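You operate a simulated robot arm through the tools that you are given. There is no shell and no other tool. Be economical: measure what you need, move in short steps, check, and stop when the job is done.

Carry out the task below with a simulated robot arm. There is one attempt and no reset: what you move stays moved.

## Task
Take the orange square plug and leave it on top of the test gauge. Take the white jug with a blue cap and put it on the middle shelf of the bench rack. Take the clip tube from the top of the grading bench and leave it on top of the wood block there. Fetch the red cup and stand it on top of the roll of blue tape. Put the blue banded carton that says "bolts" from the top of the grading bench on the fourth shelf from the bottom of the bench rack and the blue banded carton marked "seals" on the second shelf from the bottom of the bench rack. Put the carton marked sack clips on the low bench. Take the yellow thermometer and put it on top of the green first aid box. Any order will do. Set down upright: orange square plug, white jug with a blue cap, red cup.

It is judged by the outcome, as a careful person would: the job done as asked, and still so three seconds after it is handed in. It fails if anything else is knocked over, pushed out of place, dropped, spilled or broken. A push-on lid holds only when it is set on centred and level and pressed home; a screw cap is set on level and turned clockwise until tight.

## Robot
A 7-joint arm with a two-finger parallel gripper on a trunk, on a base that drives. Base frame: it is fixed to the floor where the robot stands at the start and does not move with it; the origin is under the middle of the robot, x ahead of it, y to its left, z up; the surface under the hand at the start is at about z = 80. Lengths are in cm, angles in degrees, forces in N, time in s.
With the tool pointing down near the work surface it reaches from about 20 to 62 cm from the robot's upright axis, wherever it stands. Its first joint turns from -166.0 to 166.0 degrees. Places, roughly: blue banded carton [150, -25, 75]; carton marked sack clips [125, -50, 75]; clip tube (3x3x10 cm) [160, 0, 90]; first aid box [1375, 800, 100]; fourth shelf of the bench rack [230, -40, 130]; low bench [410, -140, 40]; middle shelf of the bench rack [230, -40, 100]; orange square plug [50, 0, 75]; red cup (8x7x9 cm) [170, 0, 80]; roll of blue tape (8x7x3 cm) [130, 0, 80]; second shelf of the bench rack [230, -40, 50]; test gauge [25, -25, 100]; white jug with a blue cap (15x9x19 cm) [150, -30, 90]; wood block (29x10x10 cm) [100, 0, 80]; yellow thermometer [1075, 825, 100]. Payload 1.57 kg.
Tool frame: the origin (TCP) lies between the finger pads and is the grasp point; the fingertips stand 3 cm ahead of it; z points along the fingers, y is the line along which they close. Largest opening 8 cm; finger width 1.7, thickness 1.2; the body of the gripper, 4 by 8.2 cm, starts 8 cm behind the TCP.
Orientation is told as [roll, pitch, yaw] about the base's x, y, z axes, in that order, counted from this pose: with the fingers straight down and closing along the base's y, the tool's x points along the base's -x, its y along +y and its z along -z.

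## Interface
- The arm moves only by the tool nudge_tool. Its argument "commands" is a list of rows, each a list of 6 numbers: the shift along the tool's x, y, z in units of 400 mm (1.0 is 400 mm), then the turn, a rotation vector about the tool's x, y, z in units of 180 degrees (1.0 is 180 degrees). In form: [[x, y, z, rx, ry, rz], ...]. A call has 1 to 10 rows; each row is the pose to reach, as a shift and turn from the pose commanded when the call began, along the tool's axes at that moment. "claw" is the gripper command, from -1 (shut) to 1 (fully open), values between in proportion, set as the call begins (left out, the last holds). A call with a number of a shift or a turn outside -1 to 1 is refused whole. Each row takes 0.2 s and may step no farther than 5 cm and 8.6 degrees from the row before; otherwise, or with a gripper value out of range, the whole call is refused. Where a pose cannot be reached the arm comes as near as it can. A force on the tool above 40 N (or 10 N above the force at the start of the call, whichever is more), or a blocked arm, ends the call early, and 0.2 s more pass. Each finger travels about 7.2 cm/s and halts on what it meets, pressing with about 43 N; the grip force reading is that of the motor and also rises with nothing between the fingers. The clock runs only during rows and for 0.2 s after the last one: add rows that repeat a pose to give the fingers time. It gives the time, the measured TCP pose, the force on the tool (base axes), the opening and the grip force at its end, in the units of the frame above (readings bear some noise), with the torque about the TCP (base axes, N m) and any sound that the robot's microphone picked up.
- Cameras (640 x 400 px; columns grow to the right, rows downward): "scene" is now at [22.09, -3.88, 139.75]; the picture's right is [-0.57, -0.82, 0.00], its down [-0.73, 0.51, -0.46] and it looks along [0.38, -0.27, -0.89] (base axes); focal length 264 px, centre (320, 200). "wrist" rides on the gripper at [7.2, -0.6, -12.2] in the tool frame; the picture's right is [0.09, 1.00, 0.00], its down [-0.84, 0.08, -0.54] and it looks along [-0.54, 0.05, 0.84] (tool axes); focal length 238 px, centre (320, 200). There is no depth. A picture from a camera that has moved, and an enlarged one, comes with that camera's place and axes in the base frame and with its lens.
- get_image(camera): a new picture of that camera. It takes no simulated time.
- raise_lower(by): slides the trunk up (or, below 0, down) by that many cm; the arm and the scene camera ride with it, the base frame stays. It gives what a move gives, with no picture.
- base_move(legs): drives the robot by 1 to 6 legs, each [ahead, left, turn to the left] in cm, cm and degrees, along the robot's own axes; the way and the turn of a leg run together, so that a leg with both is an arc; at most 150 cm and 180 degrees a leg. The arm and the cameras ride along, it lands a little off, and it stops where it bumps. It gives what a move gives.
- turn_head(pan, tilt): turns the head with the scene camera to pan (to the left, within 86 degrees either way) and tilt (down, from -29 to 69), counted from straight ahead of the robot. It gives what a move gives.
- enlarge(camera, box): a new picture of the part [left, top, right, bottom] of that camera's present view, enlarged. It takes no simulated time.
- finish_job(): hands the job in; it is judged then, once.

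Work in short steps. Places have to be worked out from the pictures, the camera data and where the tool is seen: move nearer, look again, correct. Check each grasp and each placing, and mend what went wrong. You have 483 turns and 216 pictures in all, those below and enlarged ones among them. Open the gripper and draw the arm clear of the work before you hand the job in, unless the task says otherwise; then end with one line.

The tools are called after ">>>" as a command line: name --pt "numbers of a row" for each row, then --argument value for the rest, lists and objects as JSON in quotes. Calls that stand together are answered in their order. nudge_tool: Moves the arm, as the interface text tells. Its arguments: {"type":"object","properties":{"commands":{"type":"array","items":{"type":"array","items":{"type":"number"}}},"claw":{"type":"number"}},"required":["commands"]} The other tools are called the same way: raise_lower (by) slides the trunk up or down; base_move (legs) drives the base; turn_head (pan, tilt) turns the head that bears the scene camera; get_image (camera) takes a picture; enlarge (camera, box) takes an enlarged picture of a part of a camera's view; finish_job () hands the job in.

At the start:

```text
t: 0.0
eef_pos: [37.87, -13.44, 114.96]
tcp_rot: [0.1, 0.0, 0.0]
wrist_force: [0.2, -0.2, -0.7]
wrist_torque: [-0.03, -0.01, 0.04]
opening: 7.99
grip_force: 0.0
trunk travel left (down, up): [-65.0, 34.0]
robot x, y, heading: [-0.16, 0.33, 0.2]
head pan, tilt: [-35.0, 62.4]
```

scene: 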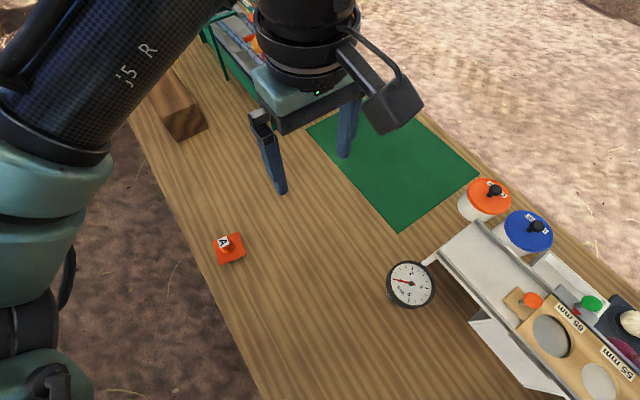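
wrist: 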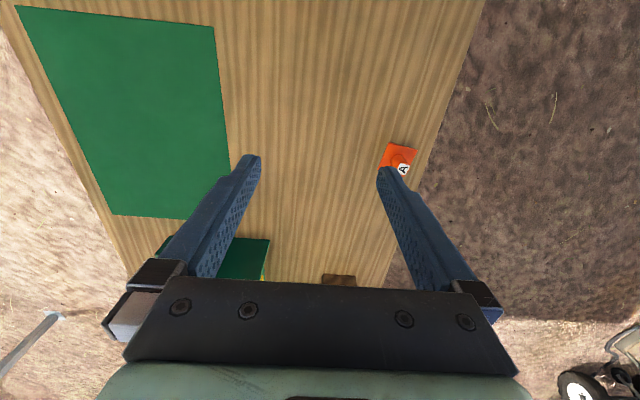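

I'll begin by surveying: close-ups of the gauge area and the plug, then a look ahead.

>>> enlarge --camera "scene" --box '[360, 160, 640, 400]'

>>> turn_head --pan -10 --tilt 25

>>> get_image --camera "scene"

```text
1.67 times, centred on (500, 280) of scene
camera zoom: at [22.09, -3.88, 139.75], right [-0.57, -0.82, 0.0], down [-0.73, 0.51, -0.46], along [0.38, -0.27, -0.89], focal length 440 px, centre (20, 67)
```

zoom: 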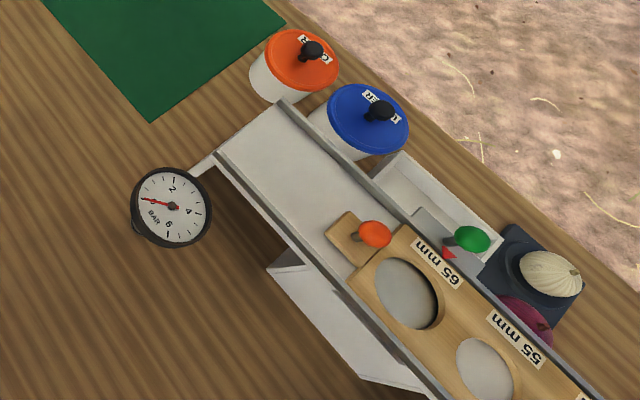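

```text
t: 1.0
eef_pos: [37.78, -13.42, 114.84]
tcp_rot: [0.1, 0.0, 0.0]
wrist_force: [0.2, 0.0, -0.3]
wrist_torque: [0.0, -0.02, 0.0]
opening: 7.98
grip_force: 0.1
trunk travel left (down, up): [-65.0, 34.0]
robot x, y, heading: [0.18, -0.24, -0.2]
head pan, tilt: [-10.0, 25.0]
```

```text
212 pictures are left
camera scene: at [25.93, -1.83, 145.02], right [-0.17, -0.98, 0.0], down [-0.42, 0.07, -0.91], along [0.89, -0.16, -0.42], focal length 264 px, centre (320, 200)
```

scene: 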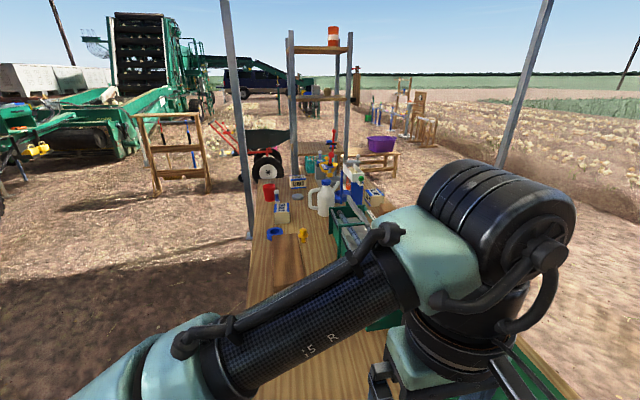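

The robot stands at one end of a long bench; the small dial at about (20,-24) should be the test gauge. I bring the hand above the plug (about 48.5, 3) to measure it from the wrist camera.

>>> nudge_tool --pt "-0.045 0.068 0.07 0 0 0" --pt "-0.09 0.137 0.14 0 0 0" --pt "-0.134 0.205 0.21 0 0 0" --pt "-0.178 0.273 0.28 0 0 0" --pt "-0.223 0.342 0.35 0 0 0" --pt "-0.2675 0.41 0.42 0 0 0" --claw 1

>>> get_image --camera "wrist"

>>> turn_head --pan -50 --tilt 62

>>> get_image --camera "scene"

```text
t: 2.4
eef_pos: [48.44, 3.08, 98.08]
tcp_rot: [0.1, 0.0, 0.0]
wrist_force: [1.0, 0.5, 0.1]
wrist_torque: [0.01, -0.01, 0.02]
opening: 8.0
grip_force: 0.1
trunk travel left (down, up): [-65.0, 34.0]
robot x, y, heading: [-0.06, 0.07, -0.1]
head pan, tilt: [-10.0, 25.0]
```

```text
211 pictures are left
camera wrist: at [41.43, 2.32, 110.3], right [-0.09, 1.0, 0.0], down [0.84, 0.08, 0.54], along [0.54, 0.05, -0.84], focal length 238 px, centre (320, 200)
```

wrist: 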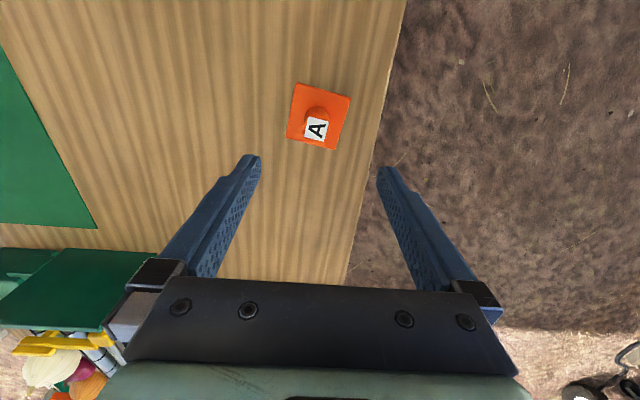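

```text
t: 3.5
eef_pos: [48.5, 3.0, 98.09]
tcp_rot: [0.1, 0.0, 0.0]
wrist_force: [-0.7, 0.1, 0.7]
wrist_torque: [0.01, 0.01, 0.0]
opening: 7.99
grip_force: 0.1
trunk travel left (down, up): [-65.0, 34.0]
robot x, y, heading: [-0.22, -0.21, 0.4]
head pan, tilt: [-50.0, 62.0]
```

```text
210 pictures are left
camera scene: at [21.0, -5.15, 139.8], right [-0.77, -0.64, 0.0], down [-0.57, 0.68, -0.47], along [0.3, -0.36, -0.88], focal length 264 px, centre (320, 200)
```

scene: 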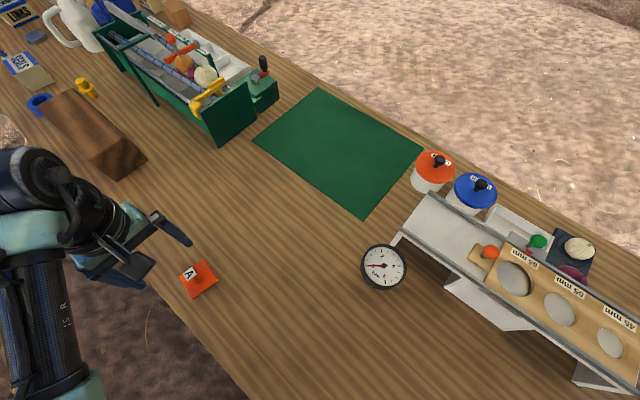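

Plug centre about (48.5, 2.6), 6.3 cm square, turned about -7.5°. I enlarge to see its knob and the gauge's shape.

>>> enlarge --camera "wrist" --box '[260, 60, 380, 170]'

>>> enlarge --camera "scene" --box '[340, 220, 480, 310]'

>>> enlarge --camera "scene" --box '[160, 240, 240, 310]'

```text
3.64 times, centred on (320, 115) of wrist
camera zoom: at [41.39, 2.24, 110.36], right [-0.09, 1.0, 0.0], down [0.84, 0.08, 0.54], along [0.54, 0.05, -0.84], focal length 867 px, centre (320, 509)
```

zoom: 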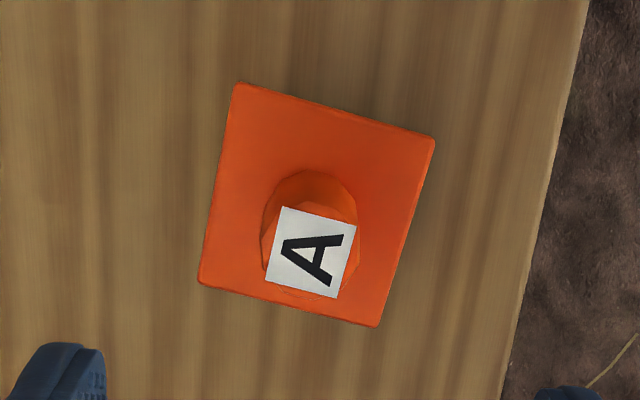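

```text
4.44 times, centred on (410, 265) of scene
camera zoom: at [21.0, -5.15, 139.8], right [-0.77, -0.64, 0.0], down [-0.57, 0.68, -0.47], along [0.3, -0.36, -0.88], focal length 1172 px, centre (-80, -89)
```

zoom: 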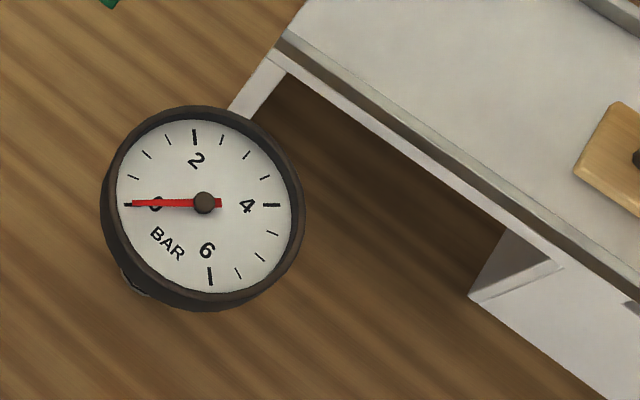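

```text
5.71 times, centred on (200, 275) of scene
camera zoom: at [21.0, -5.15, 139.8], right [-0.77, -0.64, 0.0], down [-0.57, 0.68, -0.47], along [0.3, -0.36, -0.88], focal length 1507 px, centre (1006, -229)
```

zoom: 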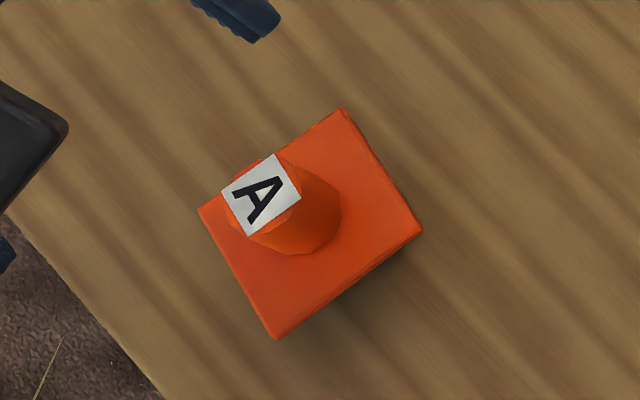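

Knob is about 3.3 cm wide with its top near z 86. I lower straight onto it with the fingertips just above the plate.

>>> nudge_tool --pt "0 -0.011 0.1 0 0 0" --pt "0 -0.011 0.2 0 0 0" --pt "0 -0.011 0.28 0 0 0"

>>> get_image --camera "wrist"

>>> enlarge --camera "scene" --box '[120, 220, 260, 320]'

```text
t: 4.3
eef_pos: [48.44, 2.45, 86.84]
tcp_rot: [0.0, 0.0, 0.0]
wrist_force: [0.6, -0.6, -0.7]
wrist_torque: [-0.01, -0.03, 0.01]
opening: 7.98
grip_force: 0.1
trunk travel left (down, up): [-65.0, 34.0]
robot x, y, heading: [0.14, 0.01, -0.2]
head pan, tilt: [-50.0, 62.0]
```

```text
206 pictures are left
camera wrist: at [41.38, 1.77, 99.07], right [-0.09, 1.0, 0.0], down [0.84, 0.08, 0.54], along [0.54, 0.05, -0.84], focal length 238 px, centre (320, 200)
```

wrist: 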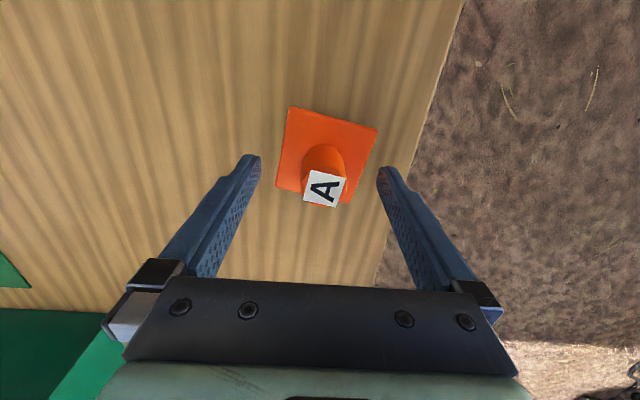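

```text
4.00 times, centred on (190, 270) of scene
camera zoom: at [21.01, -5.17, 139.8], right [-0.77, -0.64, 0.0], down [-0.57, 0.68, -0.47], along [0.3, -0.36, -0.88], focal length 1055 px, centre (840, -80)
```

zoom: 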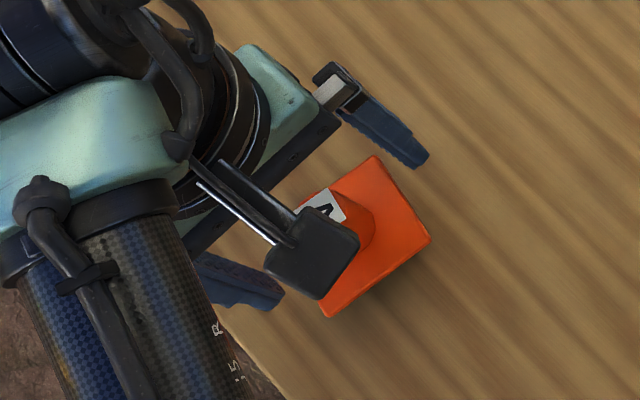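

Knob top looks nearer z 87 with centre about (48.3, 2.7). I go down to about 85.6 and close.

>>> nudge_tool --pt "0.002 0.005 0.028 0 0 0" --pt "0.002 0.005 0.028 0 0 0"

>>> nudge_tool --pt "0 0 0 0 0 0" --pt "0 0 0 0 0 0" --pt "0 0 0 0 0 0" --pt "0 0 0 0 0 0" --claw -1

>>> get_image --camera "wrist"

```text
t: 4.9
eef_pos: [48.44, 2.63, 85.67]
tcp_rot: [0.0, 0.1, 0.0]
wrist_force: [0.6, -0.8, 0.3]
wrist_torque: [-0.02, 0.0, -0.06]
opening: 8.0
grip_force: 0.0
trunk travel left (down, up): [-65.0, 34.0]
robot x, y, heading: [0.23, 0.31, -0.0]
head pan, tilt: [-50.0, 62.0]
```

```text
t: 5.9
eef_pos: [48.38, 2.63, 85.77]
tcp_rot: [0.1, 0.1, 0.1]
wrist_force: [0.6, -0.5, -0.3]
wrist_torque: [0.01, -0.02, 0.01]
opening: 6.14
grip_force: 43.3
trunk travel left (down, up): [-65.0, 34.0]
robot x, y, heading: [-0.04, -0.44, 0.1]
head pan, tilt: [-50.0, 62.0]
```

```text
204 pictures are left
camera wrist: at [41.3, 1.93, 98.01], right [-0.09, 1.0, 0.0], down [0.84, 0.08, 0.54], along [0.54, 0.05, -0.84], focal length 238 px, centre (320, 200)
```

wrist: 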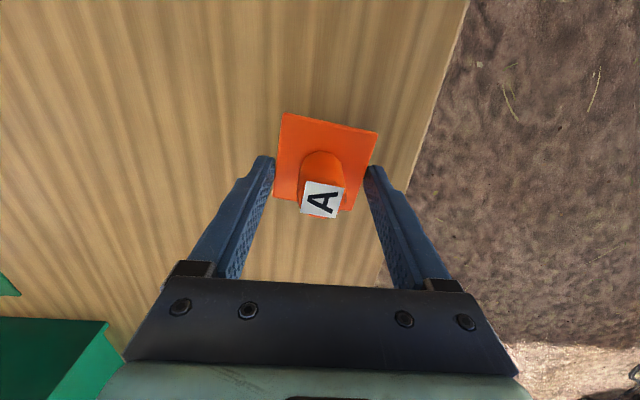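

The fingers met the plate (6.1 cm) rather than the knob, at about a 6.5° skew. I open, turn to match the square, and grip the plate squarely.

>>> nudge_tool --pt "0 0 0 0 0 0" --pt "0 0.002 0 0 0 0.036" --pt "0 0.002 0 0 0 0.036" --claw 1

>>> nudge_tool --pt "0 0 0 0 0 0" --pt "0 0 0 0 0 0" --pt "0 0 0 0 0 0" --claw -1

>>> nudge_tool --pt "0 0 -0.03 0 0 0" --pt "0 0 -0.125 0 0 0"

>>> get_image --camera "wrist"

```text
t: 6.7
eef_pos: [48.4, 2.78, 85.83]
tcp_rot: [0.1, 0.1, -6.5]
wrist_force: [0.2, -0.2, 0.1]
wrist_torque: [0.02, 0.03, -0.01]
opening: 7.99
grip_force: 0.0
trunk travel left (down, up): [-65.0, 34.0]
robot x, y, heading: [-0.13, -0.05, 0.0]
head pan, tilt: [-50.0, 62.0]
```

```text
t: 7.5
eef_pos: [48.38, 2.72, 85.81]
tcp_rot: [0.2, 0.0, -6.5]
wrist_force: [0.9, -0.1, 0.4]
wrist_torque: [0.03, 0.02, 0.02]
opening: 5.9
grip_force: 42.5
trunk travel left (down, up): [-65.0, 34.0]
robot x, y, heading: [-0.1, -0.02, 0.2]
head pan, tilt: [-50.0, 62.0]
```

```text
t: 8.1
eef_pos: [48.43, 2.82, 90.91]
tcp_rot: [0.1, 0.1, -6.5]
wrist_force: [-0.9, 0.2, 0.0]
wrist_torque: [0.02, -0.01, -0.01]
opening: 0.0
grip_force: 0.0
trunk travel left (down, up): [-65.0, 34.0]
robot x, y, heading: [0.26, 0.04, 0.1]
head pan, tilt: [-50.0, 62.0]
```

```text
203 pictures are left
camera wrist: at [41.3, 2.86, 103.07], right [0.02, 1.0, 0.0], down [0.84, -0.02, 0.54], along [0.54, -0.01, -0.84], focal length 238 px, centre (320, 200)
```

wrist: 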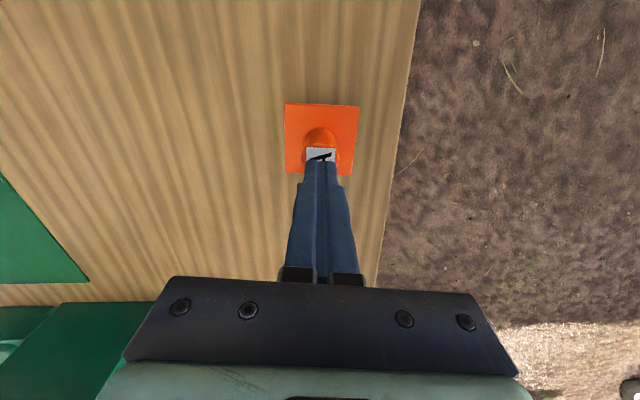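

It slipped off the top lip; the plug stayed put and is now aligned with the hand. I reopen, go lower to 84.2 so the pads cover the plate's side, and close again.

>>> nudge_tool --pt "0 0 -0.01 0 0 0" --pt "0 0 -0.01 0 0 0" --pt "0 0 -0.01 0 0 0" --pt "0.005 0 0.07 0 0 0" --pt "0.005 0 0.165 0 0 0" --pt "0.005 0 0.165 0 0 0" --claw 1

>>> nudge_tool --pt "0 0 0 0 0 0" --pt "0 0 0 0 0 0" --pt "0 0 0 0 0 0" --claw -1

>>> nudge_tool --pt "0 0 -0.03 0 0 0" --pt "0 0 -0.125 0 0 0"

>>> get_image --camera "wrist"

```text
t: 9.5
eef_pos: [48.1, 2.84, 84.17]
tcp_rot: [0.2, 0.0, -6.4]
wrist_force: [-0.3, -0.5, 0.4]
wrist_torque: [0.0, -0.03, -0.01]
opening: 8.0
grip_force: 0.0
trunk travel left (down, up): [-65.0, 34.0]
robot x, y, heading: [-0.13, 0.28, 0.1]
head pan, tilt: [-50.0, 62.0]
```

```text
t: 10.3
eef_pos: [48.16, 2.78, 84.21]
tcp_rot: [0.1, 0.0, -6.5]
wrist_force: [0.2, 0.1, 0.6]
wrist_torque: [0.04, -0.01, -0.02]
opening: 5.93
grip_force: 43.5
trunk travel left (down, up): [-65.0, 34.0]
robot x, y, heading: [0.15, 0.07, 0.0]
head pan, tilt: [-50.0, 62.0]
```

```text
t: 10.9
eef_pos: [48.18, 2.77, 89.23]
tcp_rot: [-0.1, 0.1, -6.5]
wrist_force: [0.5, -0.1, -0.3]
wrist_torque: [-0.01, 0.01, -0.03]
opening: 5.9
grip_force: 42.9
trunk travel left (down, up): [-65.0, 34.0]
robot x, y, heading: [0.06, 0.01, 0.4]
head pan, tilt: [-50.0, 62.0]
```

```text
202 pictures are left
camera wrist: at [41.06, 2.85, 101.46], right [0.02, 1.0, 0.0], down [0.84, -0.02, 0.54], along [0.54, -0.01, -0.84], focal length 238 px, centre (320, 200)
```

wrist: 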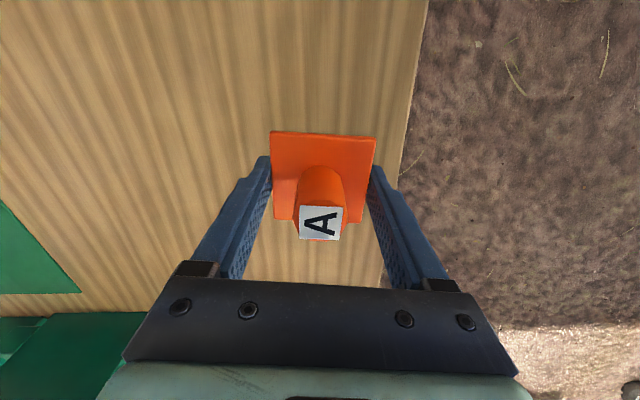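

The plug is held. I lift and carry it to hover high near the gauge to measure the gauge's height by parallax.

>>> nudge_tool --pt "0 0 -0.12 0 0 0" --pt "0 0 -0.24 0 0 0" --pt "0.08 -0.08 -0.28 0 0 0" --pt "0.16 -0.16 -0.32 0 0 0" --pt "0.24 -0.24 -0.36 0 0 0" --pt "0.32 -0.32 -0.4 0 0 0" --pt "0.4 -0.4 -0.44 0 0 0" --pt "0.48 -0.48 -0.46 0 0 0" --pt "0.56 -0.56 -0.48 0 0 0" --pt "0.636 -0.646 -0.5 0 0 0"

>>> get_image --camera "wrist"

>>> get_image --camera "scene"

```text
t: 13.1
eef_pos: [20.01, -20.14, 109.18]
tcp_rot: [0.1, 0.0, -6.5]
wrist_force: [-0.5, -0.1, -1.8]
wrist_torque: [0.0, 0.01, 0.01]
opening: 5.9
grip_force: 42.5
trunk travel left (down, up): [-65.0, 34.0]
robot x, y, heading: [-0.0, 0.23, 0.1]
head pan, tilt: [-50.0, 62.0]
```

```text
201 pictures are left
camera wrist: at [12.85, -20.11, 121.4], right [0.02, 1.0, 0.0], down [0.84, -0.02, 0.54], along [0.54, -0.01, -0.84], focal length 238 px, centre (320, 200)
```

wrist: 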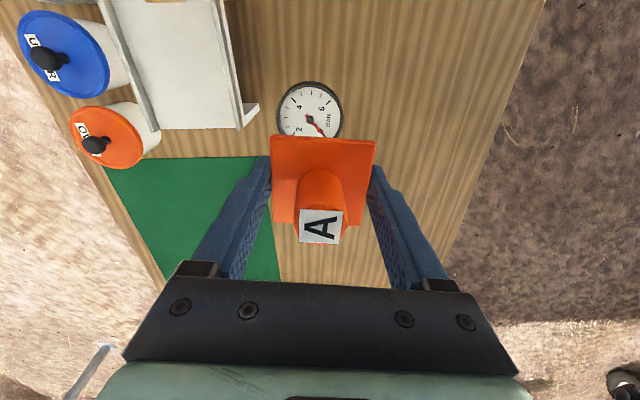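

```text
200 pictures are left
camera scene: at [20.96, -5.26, 139.8], right [-0.77, -0.64, 0.0], down [-0.57, 0.68, -0.47], along [0.3, -0.36, -0.88], focal length 264 px, centre (320, 200)
```

scene: 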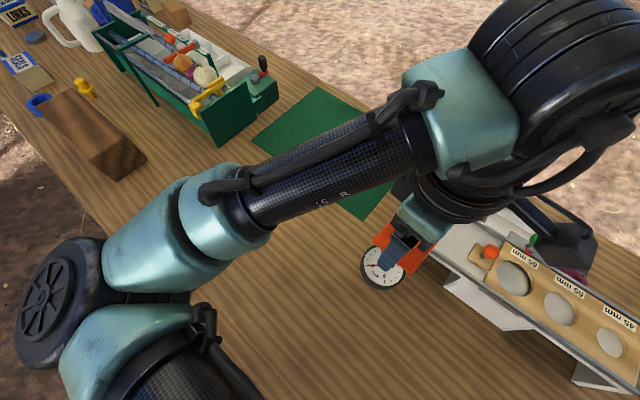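

Parallax puts the dial's face at about (19.8, -21.4, 93), 13 cm above the bench. I shift sideways and lower to see its side before placing.

>>> nudge_tool --pt "-0.02 0.085 0.05 0 0 0" --pt "-0.045 0.17 0.12 0 0 0" --pt "-0.065 0.255 0.2 0 0 0" --pt "-0.087 0.34 0.28 0 0 0"

>>> enlarge --camera "wrist" --box '[0, 0, 320, 200]'

```text
t: 14.1
eef_pos: [26.28, -7.28, 97.45]
tcp_rot: [0.0, 0.1, -6.6]
wrist_force: [0.1, 0.0, -0.9]
wrist_torque: [0.01, -0.01, 0.01]
opening: 5.93
grip_force: 42.9
out of reach, approached as far as the arm can: row 2, 3, 4
trunk travel left (down, up): [-65.0, 34.0]
robot x, y, heading: [-0.05, -0.06, -0.3]
head pan, tilt: [-50.0, 62.0]
```

```text
2.00 times, centred on (160, 100) of wrist
camera zoom: at [19.23, -7.25, 109.7], right [0.02, 1.0, 0.0], down [0.84, -0.02, 0.54], along [0.54, -0.01, -0.84], focal length 477 px, centre (640, 400)
```

zoom: 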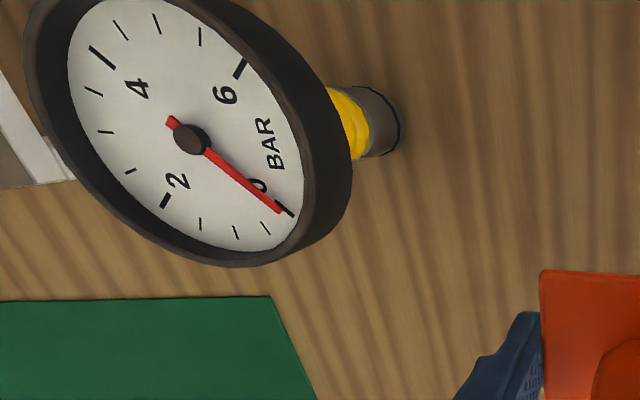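

The dial sits on a stem with a small base; face centre confirmed near (19.9,-21.3, 93). I go over it at z≈103.

>>> nudge_tool --pt "0 0 -0.11 0 0 0" --pt "0.02 -0.09 -0.15 0 0 0" --pt "0.04 -0.18 -0.15 0 0 0" --pt "0.06 -0.27 -0.15 0 0 0" --pt "0.086 -0.37 -0.15 0 0 0"

>>> get_image --camera "wrist"

```text
t: 15.3
eef_pos: [21.28, -21.91, 103.39]
tcp_rot: [0.1, 0.1, -6.3]
wrist_force: [0.3, 0.1, -0.1]
wrist_torque: [0.01, 0.01, -0.01]
opening: 5.9
grip_force: 42.8
out of reach, approached as far as the arm can: row 1, 2
trunk travel left (down, up): [-65.0, 34.0]
robot x, y, heading: [-0.32, 0.08, -0.0]
head pan, tilt: [-50.0, 62.0]
```

```text
198 pictures are left
camera wrist: at [14.17, -21.86, 115.68], right [0.02, 1.0, 0.0], down [0.84, -0.02, 0.54], along [0.54, -0.01, -0.84], focal length 238 px, centre (320, 200)
```

wrist: 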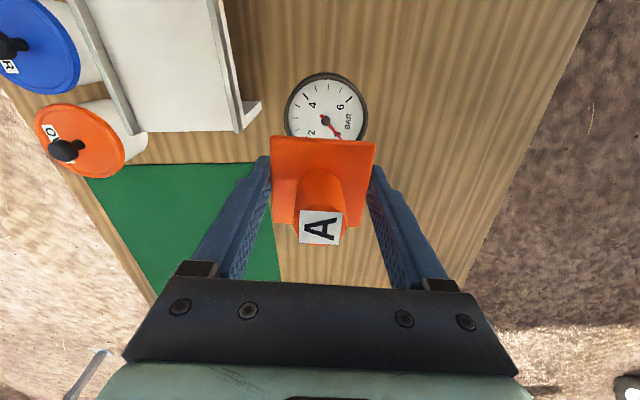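

Hub measured again at (20.0,-21.4). I correct and descend to just above contact.

>>> nudge_tool --pt "0.033 0.009 0 0 0 0" --pt "0.033 0.009 0.06 0 0 0" --pt "0.033 0.009 0.1 0 0 0"

>>> get_image --camera "wrist"

>>> enlarge --camera "scene" --box '[300, 200, 500, 325]'

```text
t: 16.1
eef_pos: [20.09, -21.2, 99.4]
tcp_rot: [0.0, 0.0, -6.5]
wrist_force: [0.3, -0.7, -1.1]
wrist_torque: [0.01, 0.02, 0.01]
opening: 5.9
grip_force: 43.3
trunk travel left (down, up): [-65.0, 34.0]
robot x, y, heading: [0.01, -0.04, -0.0]
head pan, tilt: [-50.0, 62.0]
```

```text
197 pictures are left
camera wrist: at [12.93, -21.22, 111.67], right [0.02, 1.0, 0.0], down [0.84, -0.02, 0.54], along [0.54, -0.01, -0.84], focal length 238 px, centre (320, 200)
```

wrist: 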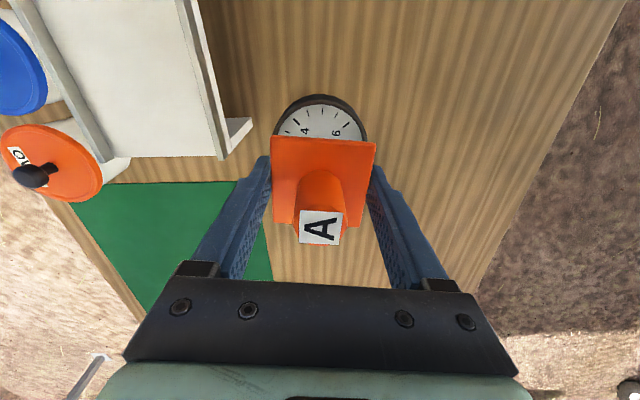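

```text
3.20 times, centred on (400, 262) of scene
camera zoom: at [20.98, -5.16, 139.8], right [-0.77, -0.64, 0.0], down [-0.57, 0.68, -0.47], along [0.3, -0.36, -0.88], focal length 844 px, centre (64, 0)
```

zoom: 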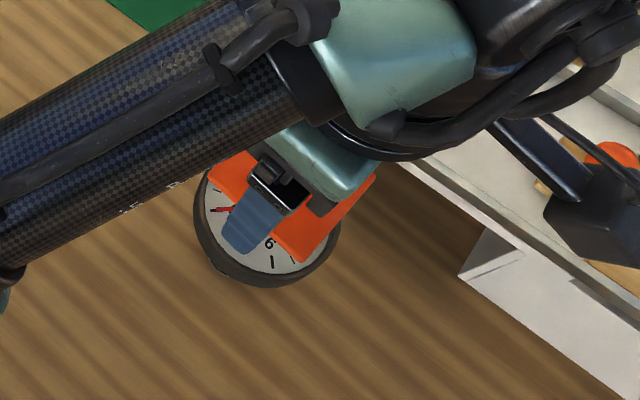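

Centred over the dial. Descending in small steps watching the vertical force.

>>> nudge_tool --pt "0.002 -0.005 0.02 0 0 0" --pt "0.002 -0.005 0.03 0 0 0"

>>> nudge_tool --pt "0 0 0.01 0 0 0"

>>> nudge_tool --pt "0 0 0.008 0 0 0"

```text
t: 16.7
eef_pos: [20.06, -21.38, 98.31]
tcp_rot: [0.1, 0.0, -6.5]
wrist_force: [0.8, 0.3, -1.0]
wrist_torque: [0.0, 0.03, 0.01]
opening: 5.88
grip_force: 43.3
trunk travel left (down, up): [-65.0, 34.0]
robot x, y, heading: [-0.11, -0.24, -0.0]
head pan, tilt: [-50.0, 62.0]
```

```text
t: 17.1
eef_pos: [19.91, -21.37, 97.8]
tcp_rot: [0.1, 0.0, -6.5]
wrist_force: [-0.1, -1.2, -0.8]
wrist_torque: [0.01, 0.03, 0.0]
opening: 5.89
grip_force: 43.0
trunk travel left (down, up): [-65.0, 34.0]
robot x, y, heading: [0.61, -0.12, -0.1]
head pan, tilt: [-50.0, 62.0]
```

```text
t: 17.5
eef_pos: [19.9, -21.4, 97.54]
tcp_rot: [0.1, 0.1, -6.4]
wrist_force: [-0.1, 0.4, -1.0]
wrist_torque: [0.03, 0.02, 0.01]
opening: 5.88
grip_force: 42.5
trunk travel left (down, up): [-65.0, 34.0]
robot x, y, heading: [-0.03, -0.3, 0.0]
head pan, tilt: [-50.0, 62.0]
```

No contact yet; a few more small steps.

>>> nudge_tool --pt "0 0 0.007 0 0 0"

>>> nudge_tool --pt "0 0 0.006 0 0 0"

>>> enlarge --camera "wrist" --box '[220, 60, 420, 260]'

```text
t: 17.9
eef_pos: [19.91, -21.5, 97.25]
tcp_rot: [0.1, -0.1, -6.6]
wrist_force: [-0.2, -0.7, 3.5]
wrist_torque: [0.04, 0.06, 0.0]
opening: 5.86
grip_force: 42.9
trunk travel left (down, up): [-65.0, 34.0]
robot x, y, heading: [-0.25, 0.12, 0.3]
head pan, tilt: [-50.0, 62.0]
```

```text
t: 18.3
eef_pos: [19.91, -21.44, 97.26]
tcp_rot: [-0.3, -0.2, -6.4]
wrist_force: [-0.7, -2.1, 34.4]
wrist_torque: [0.02, 0.23, 0.11]
opening: 5.89
grip_force: 42.9
trunk travel left (down, up): [-65.0, 34.0]
robot x, y, heading: [-0.08, -0.02, -0.2]
head pan, tilt: [-50.0, 62.0]
```

```text
2.00 times, centred on (320, 160) of wrist
camera zoom: at [12.74, -21.29, 109.45], right [0.02, 1.0, -0.01], down [0.84, -0.01, 0.54], along [0.54, -0.02, -0.84], focal length 477 px, centre (320, 280)
```

zoom: 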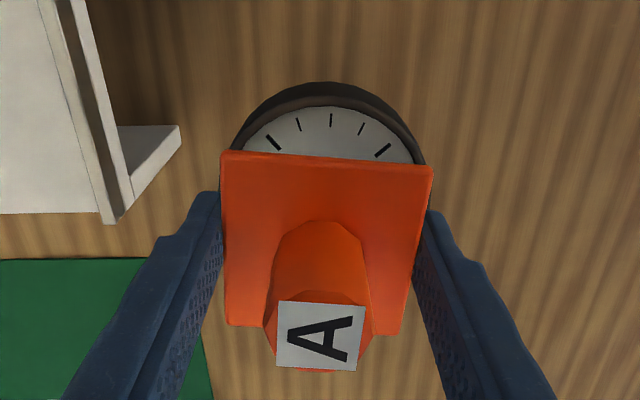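

Contact at 97.25 (dial top ≈93.0) and the plate looks centred. I ease up the excess force and open.

>>> nudge_tool --pt "0 0 -0.006 0 0 0" --pt "0 0 -0.006 0 0 0"

>>> nudge_tool --pt "0 0 0 0 0 0" --pt "0 0 0 0 0 0" --pt "0 0 0 0 0 0" --claw 1

>>> nudge_tool --pt "0 0 -0.05 0 0 0" --pt "0 0 -0.15 0 0 0" --pt "0 0 -0.25 0 0 0" --pt "0 0 -0.35 0 0 0"

>>> get_image --camera "wrist"

```text
t: 18.9
eef_pos: [19.95, -21.39, 97.19]
tcp_rot: [0.0, 0.0, -6.6]
wrist_force: [1.9, -3.3, 17.9]
wrist_torque: [-0.26, -0.03, 0.02]
opening: 5.9
grip_force: 42.8
trunk travel left (down, up): [-65.0, 34.0]
robot x, y, heading: [0.32, 0.06, -0.1]
head pan, tilt: [-50.0, 62.0]
```

```text
t: 19.7
eef_pos: [19.83, -21.36, 97.07]
tcp_rot: [0.1, 0.1, -6.5]
wrist_force: [0.2, 0.3, 0.2]
wrist_torque: [-0.01, -0.01, 0.0]
opening: 8.0
grip_force: 0.1
trunk travel left (down, up): [-65.0, 34.0]
robot x, y, heading: [-0.35, -0.04, 0.1]
head pan, tilt: [-50.0, 62.0]
```

```text
t: 20.7
eef_pos: [19.97, -21.54, 111.33]
tcp_rot: [0.0, 0.0, -6.5]
wrist_force: [0.1, 0.3, -0.9]
wrist_torque: [0.04, -0.03, 0.03]
opening: 7.98
grip_force: 0.1
trunk travel left (down, up): [-65.0, 34.0]
robot x, y, heading: [0.28, 0.13, -0.1]
head pan, tilt: [-50.0, 62.0]
```

```text
194 pictures are left
camera wrist: at [12.8, -21.49, 123.54], right [0.02, 1.0, 0.0], down [0.84, -0.02, 0.54], along [0.54, -0.01, -0.84], focal length 238 px, centre (320, 200)
```

wrist: 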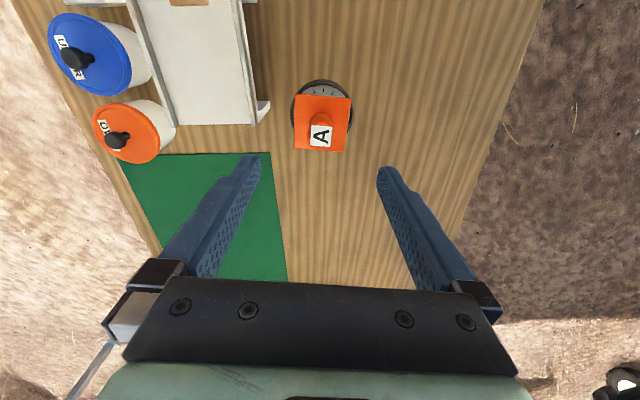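

The plug sits centred and upright on the dial. Before driving I look at how the robot stands relative to the bench edge.

>>> turn_head --pan 60 --tilt 60

>>> get_image --camera "scene"

>>> turn_head --pan -80 --tilt 55

>>> get_image --camera "scene"

```text
t: 22.6
eef_pos: [20.0, -21.5, 111.29]
tcp_rot: [0.1, 0.1, -6.6]
wrist_force: [0.9, -0.1, 0.0]
wrist_torque: [0.0, 0.02, 0.0]
opening: 8.0
grip_force: 0.1
trunk travel left (down, up): [-65.0, 34.0]
robot x, y, heading: [-0.04, 0.25, 0.1]
head pan, tilt: [60.0, 60.0]
```

```text
193 pictures are left
camera scene: at [20.2, 5.55, 140.03], right [0.87, -0.5, 0.0], down [-0.43, -0.75, -0.5], along [0.25, 0.43, -0.87], focal length 264 px, centre (320, 200)
```

scene: 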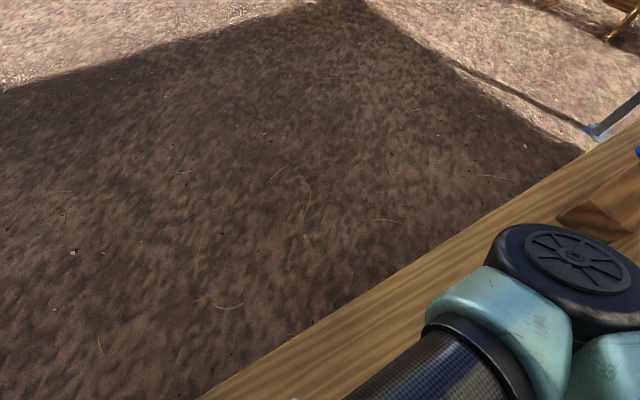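

```text
t: 24.8
eef_pos: [19.99, -21.66, 111.29]
tcp_rot: [0.1, 0.0, -6.4]
wrist_force: [-0.8, 0.6, 0.1]
wrist_torque: [0.03, 0.0, 0.02]
opening: 8.01
grip_force: 0.0
trunk travel left (down, up): [-65.0, 34.0]
robot x, y, heading: [0.35, 0.15, 0.0]
head pan, tilt: [-80.0, 55.0]
```

```text
192 pictures are left
camera scene: at [18.12, -7.32, 140.63], right [-0.98, -0.17, 0.0], down [-0.14, 0.81, -0.57], along [0.1, -0.56, -0.82], focal length 264 px, centre (320, 200)
```

scene: 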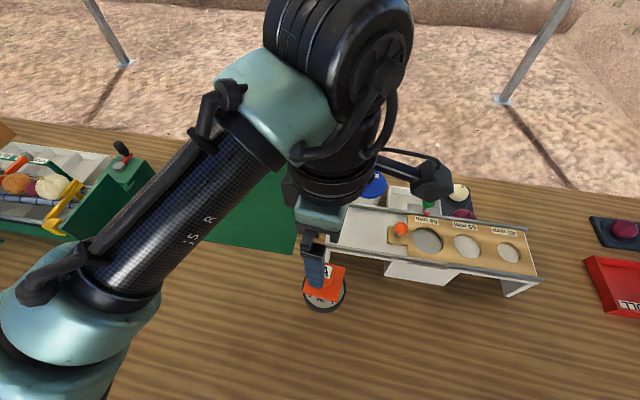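

The bench edge lies at y≈9.8 all along, so I need to see where the robot's column stands; I look as far down and back as possible.

>>> turn_head --pan -86 --tilt 69

>>> get_image --camera "scene"

>>> turn_head --pan 86 --tilt 69

>>> get_image --camera "scene"

```text
t: 25.6
eef_pos: [19.85, -21.5, 111.19]
tcp_rot: [0.1, 0.0, -6.6]
wrist_force: [0.1, -0.2, 0.1]
wrist_torque: [-0.01, 0.01, -0.01]
opening: 7.98
grip_force: 0.0
trunk travel left (down, up): [-65.0, 34.0]
robot x, y, heading: [0.35, 0.15, -0.1]
head pan, tilt: [-85.9, 68.8]
```

```text
191 pictures are left
camera scene: at [17.26, -5.8, 139.09], right [-1.0, -0.07, 0.0], down [-0.07, 0.93, -0.36], along [0.03, -0.36, -0.93], focal length 264 px, centre (320, 200)
```

scene: 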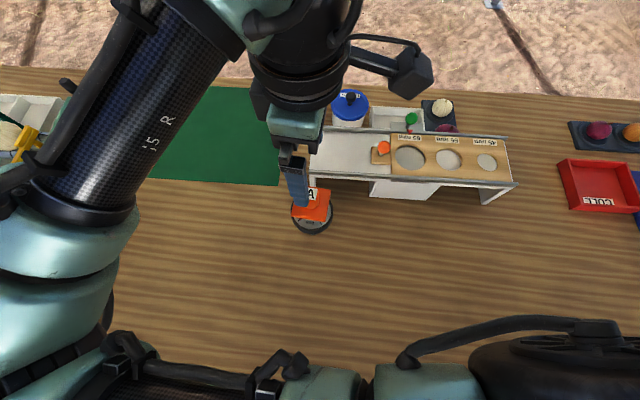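

```text
t: 28.2
eef_pos: [19.99, -21.66, 111.18]
tcp_rot: [0.1, 0.0, -6.4]
wrist_force: [-0.1, -0.5, -0.3]
wrist_torque: [0.04, -0.02, 0.01]
opening: 8.0
grip_force: 0.0
trunk travel left (down, up): [-65.0, 34.0]
robot x, y, heading: [-0.33, -0.05, -0.3]
head pan, tilt: [85.9, 68.8]
```

```text
190 pictures are left
camera scene: at [17.26, 5.36, 139.09], right [1.0, -0.07, 0.0], down [-0.07, -0.93, -0.36], along [0.03, 0.36, -0.93], focal length 264 px, centre (320, 200)
```

scene: 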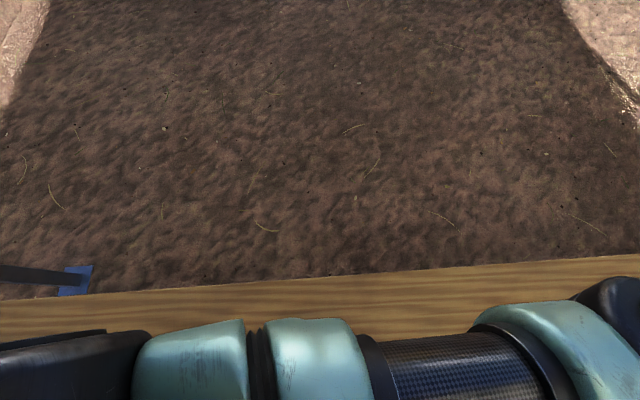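

To see the column itself I yaw the hand ~76° so the wrist camera looks toward the robot.

>>> nudge_tool --pt "0 0 -0.02 0 0 -0.046" --pt "0 0 -0.04 0 0 -0.092" --pt "0 0 -0.06 0 0 -0.138" --pt "0 0 -0.08 0 0 -0.184" --pt "0 0 -0.1 0 0 -0.23" --pt "0 0 -0.1 0 0 -0.276" --pt "0 0 -0.1 0 0 -0.322" --pt "0 0 -0.1 0 0 -0.368" --pt "0 0 -0.1 0 0 -0.414" --pt "0 0 -0.1 0 0 -0.46"

>>> get_image --camera "wrist"

```text
t: 30.1
eef_pos: [19.38, -21.66, 114.64]
tcp_rot: [6.8, 7.7, 62.1]
wrist_force: [0.0, -0.3, 0.1]
wrist_torque: [0.04, 0.01, -0.04]
opening: 8.03
grip_force: 0.1
out of reach, approached as far as the arm can: row 8, 9
trunk travel left (down, up): [-65.0, 34.0]
robot x, y, heading: [0.14, 0.07, 0.0]
head pan, tilt: [85.9, 68.8]
stopped in row 9: the arm was blocked; the commanded pose is now the measured one
```

```text
189 pictures are left
camera wrist: at [18.83, -27.57, 127.53], right [-0.91, 0.4, 0.13], down [0.41, 0.8, 0.43], along [0.07, 0.44, -0.89], focal length 238 px, centre (320, 200)
```

wrist: 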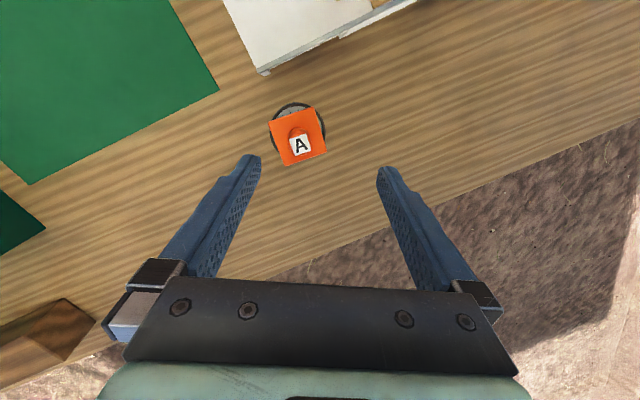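

No column appears above the bench, so the robot rides clear of it. I turn the hand back to level, straight-down.

>>> nudge_tool --pt "0 0 -0.02 0.00135 -0.0074 0.0427" --pt "0 0 -0.04 0.0027 -0.0147 0.0854" --pt "0 0 -0.06 0.00405 -0.0221 0.1281" --pt "0 0 -0.08 0.0054 -0.0294 0.1708" --pt "0 0 -0.1 0.00675 -0.0368 0.2136" --pt "0 0 -0.1 0.0081 -0.0442 0.2563" --pt "0 0 -0.1 0.00945 -0.0515 0.299" --pt "0 0 -0.1 0.0108 -0.0589 0.3417"

>>> turn_head --pan 0 --tilt 35

>>> raise_lower --by 15

>>> get_image --camera "scene"

```text
t: 31.9
eef_pos: [20.23, -21.39, 118.61]
tcp_rot: [0.2, -0.3, -0.1]
wrist_force: [1.2, 0.1, 0.1]
wrist_torque: [0.04, 0.0, 0.0]
opening: 8.0
grip_force: 0.0
trunk travel left (down, up): [-65.0, 34.0]
robot x, y, heading: [-0.42, 0.25, -0.0]
head pan, tilt: [85.9, 68.8]
```

```text
t: 33.5
eef_pos: [20.21, -21.36, 118.54]
tcp_rot: [0.0, -0.4, 0.1]
wrist_force: [0.1, -0.3, 0.0]
wrist_torque: [-0.05, 0.01, -0.02]
opening: 7.98
grip_force: 0.0
trunk travel left (down, up): [-65.0, 34.0]
robot x, y, heading: [0.05, 0.4, -0.3]
head pan, tilt: [0.0, 35.0]
```

```text
t: 35.2
eef_pos: [20.18, -21.36, 133.68]
tcp_rot: [0.1, -0.3, 0.0]
wrist_force: [-0.5, 0.3, 0.1]
wrist_torque: [0.05, 0.03, 0.01]
opening: 8.0
grip_force: 0.0
trunk travel left (down, up): [-80.0, 19.0]
robot x, y, heading: [0.49, -0.01, 0.1]
head pan, tilt: [0.0, 35.0]
```

```text
188 pictures are left
camera scene: at [25.67, -0.22, 158.45], right [0.0, -1.0, 0.0], down [-0.57, 0.0, -0.82], along [0.82, 0.0, -0.57], focal length 264 px, centre (320, 200)
```

scene: 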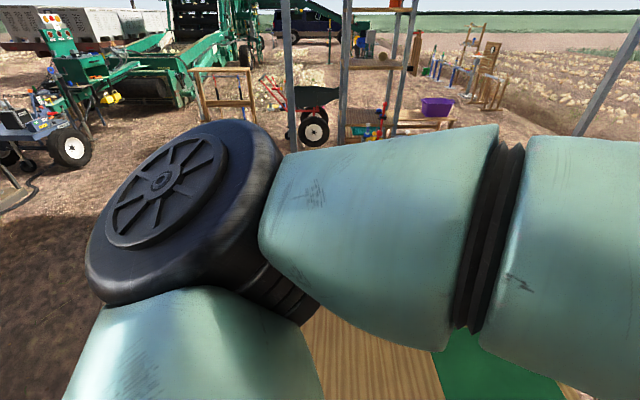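

Now a test drive along the bench, 40 cm ahead, with the hand high.

>>> base_move --legs '[[40, 0, 0]]'

>>> turn_head --pan -20 --tilt 45

>>> get_image --camera "scene"

>>> get_image --camera "wrist"

```text
t: 37.6
eef_pos: [57.85, -21.37, 133.61]
tcp_rot: [0.1, -0.3, 0.0]
wrist_force: [-0.6, 0.0, 0.6]
wrist_torque: [-0.02, 0.01, 0.02]
opening: 8.0
grip_force: 0.0
trunk travel left (down, up): [-80.0, 19.0]
robot x, y, heading: [36.99, -0.54, 0.1]
head pan, tilt: [0.0, 35.0]
stopped in leg 1: the robot was blocked; the commanded pose is now the measured one
```

```text
t: 38.5
eef_pos: [57.55, -21.44, 133.64]
tcp_rot: [0.1, -0.4, 0.1]
wrist_force: [0.0, -0.3, -0.5]
wrist_torque: [0.01, 0.04, -0.02]
opening: 8.02
grip_force: 0.0
trunk travel left (down, up): [-80.0, 19.0]
robot x, y, heading: [37.22, 0.04, 0.1]
head pan, tilt: [-20.0, 45.0]
```

```text
187 pictures are left
camera scene: at [61.96, -2.98, 156.97], right [-0.34, -0.94, 0.0], down [-0.66, 0.24, -0.71], along [0.67, -0.24, -0.71], focal length 264 px, centre (320, 200)
```

scene: 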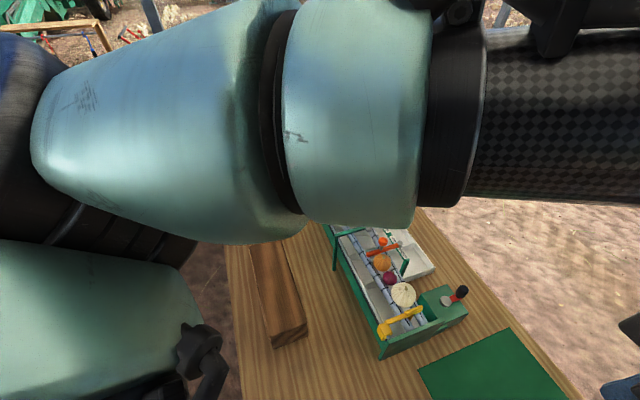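

```text
186 pictures are left
camera wrist: at [50.48, -22.18, 145.77], right [-0.09, 1.0, 0.0], down [0.83, 0.08, 0.55], along [0.54, 0.05, -0.84], focal length 238 px, centre (320, 200)
```

wrist: 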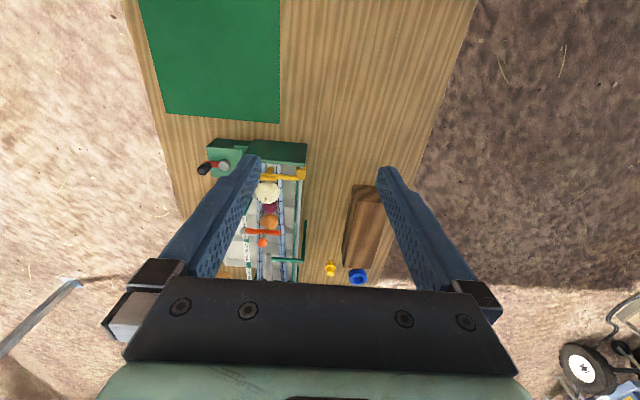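

Blocked at x≈37 by something at base level (likely under the bench), though nothing on top was disturbed. I back off and move out left, away from the bench, to drive alongside it.

>>> base_move --legs '[[-12, 0, 0], [0, 60, 0]]'

>>> turn_head --pan -60 --tilt 40

>>> get_image --camera "scene"

```text
t: 42.7
eef_pos: [45.56, 38.73, 133.65]
tcp_rot: [0.1, -0.5, -0.2]
wrist_force: [-0.1, -0.6, -0.1]
wrist_torque: [0.0, 0.04, 0.0]
opening: 8.01
grip_force: 0.1
trunk travel left (down, up): [-80.0, 19.0]
robot x, y, heading: [25.5, 60.72, -0.3]
head pan, tilt: [-20.0, 45.0]
```

```text
t: 43.8
eef_pos: [45.64, 38.67, 133.65]
tcp_rot: [0.2, -0.4, -0.3]
wrist_force: [0.1, 0.8, -0.7]
wrist_torque: [0.01, 0.04, 0.01]
opening: 8.02
grip_force: 0.0
trunk travel left (down, up): [-80.0, 19.0]
robot x, y, heading: [25.42, 60.43, -0.4]
head pan, tilt: [-60.0, 40.0]
```

```text
185 pictures are left
camera scene: at [46.62, 52.55, 157.7], right [-0.87, -0.5, 0.0], down [-0.32, 0.56, -0.77], along [0.38, -0.67, -0.64], focal length 264 px, centre (320, 200)
```

scene: 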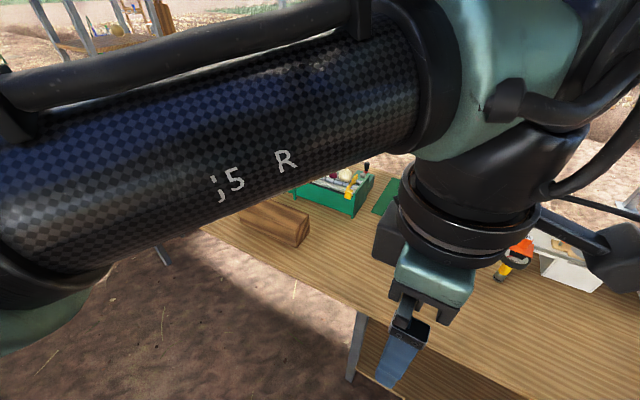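

Free now. The bench stands on legs (one near x≈56). I drive along it and turn to face it for a survey of the items.

>>> base_move --legs '[[95, 0, 0], [0, 0, -90]]'

>>> turn_head --pan 0 --tilt 45

>>> get_image --camera "scene"

>>> get_image --camera "wrist"

```text
t: 52.6
eef_pos: [99.51, 39.81, 133.66]
tcp_rot: [0.1, -0.4, -89.7]
wrist_force: [-0.5, 0.3, 0.1]
wrist_torque: [0.02, 0.01, -0.02]
opening: 7.99
grip_force: 0.0
trunk travel left (down, up): [-80.0, 19.0]
robot x, y, heading: [120.94, 59.91, -89.6]
head pan, tilt: [-60.0, 40.0]
```

```text
t: 53.9
eef_pos: [99.6, 39.76, 133.51]
tcp_rot: [0.1, -0.4, -89.6]
wrist_force: [0.1, -0.4, 0.1]
wrist_torque: [0.02, 0.01, 0.03]
opening: 8.03
grip_force: 0.0
trunk travel left (down, up): [-80.0, 19.0]
robot x, y, heading: [120.81, 60.07, -89.9]
head pan, tilt: [0.0, 45.0]
```

```text
184 pictures are left
camera scene: at [120.89, 34.77, 156.97], right [-1.0, -0.01, 0.0], down [0.0, 0.71, -0.71], along [0.0, -0.71, -0.71], focal length 264 px, centre (320, 200)
```

scene: 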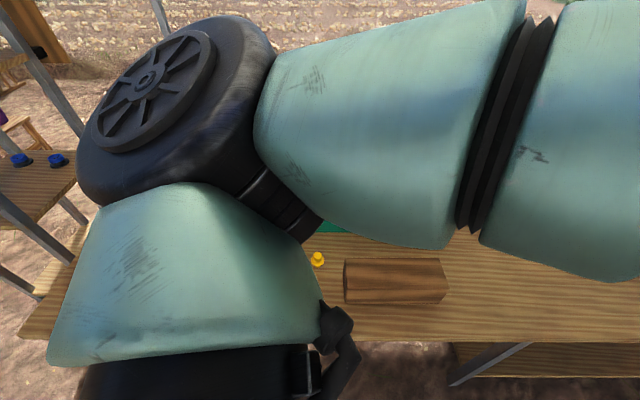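

```text
183 pictures are left
camera wrist: at [98.95, 47.02, 145.77], right [1.0, 0.1, 0.0], down [0.08, -0.83, 0.55], along [0.05, -0.54, -0.84], focal length 238 px, centre (320, 200)
```

wrist: 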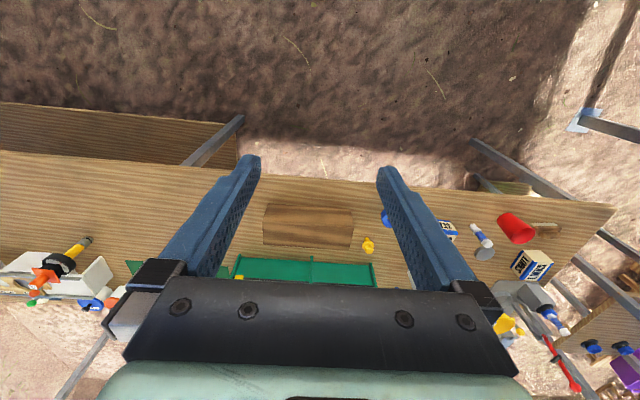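

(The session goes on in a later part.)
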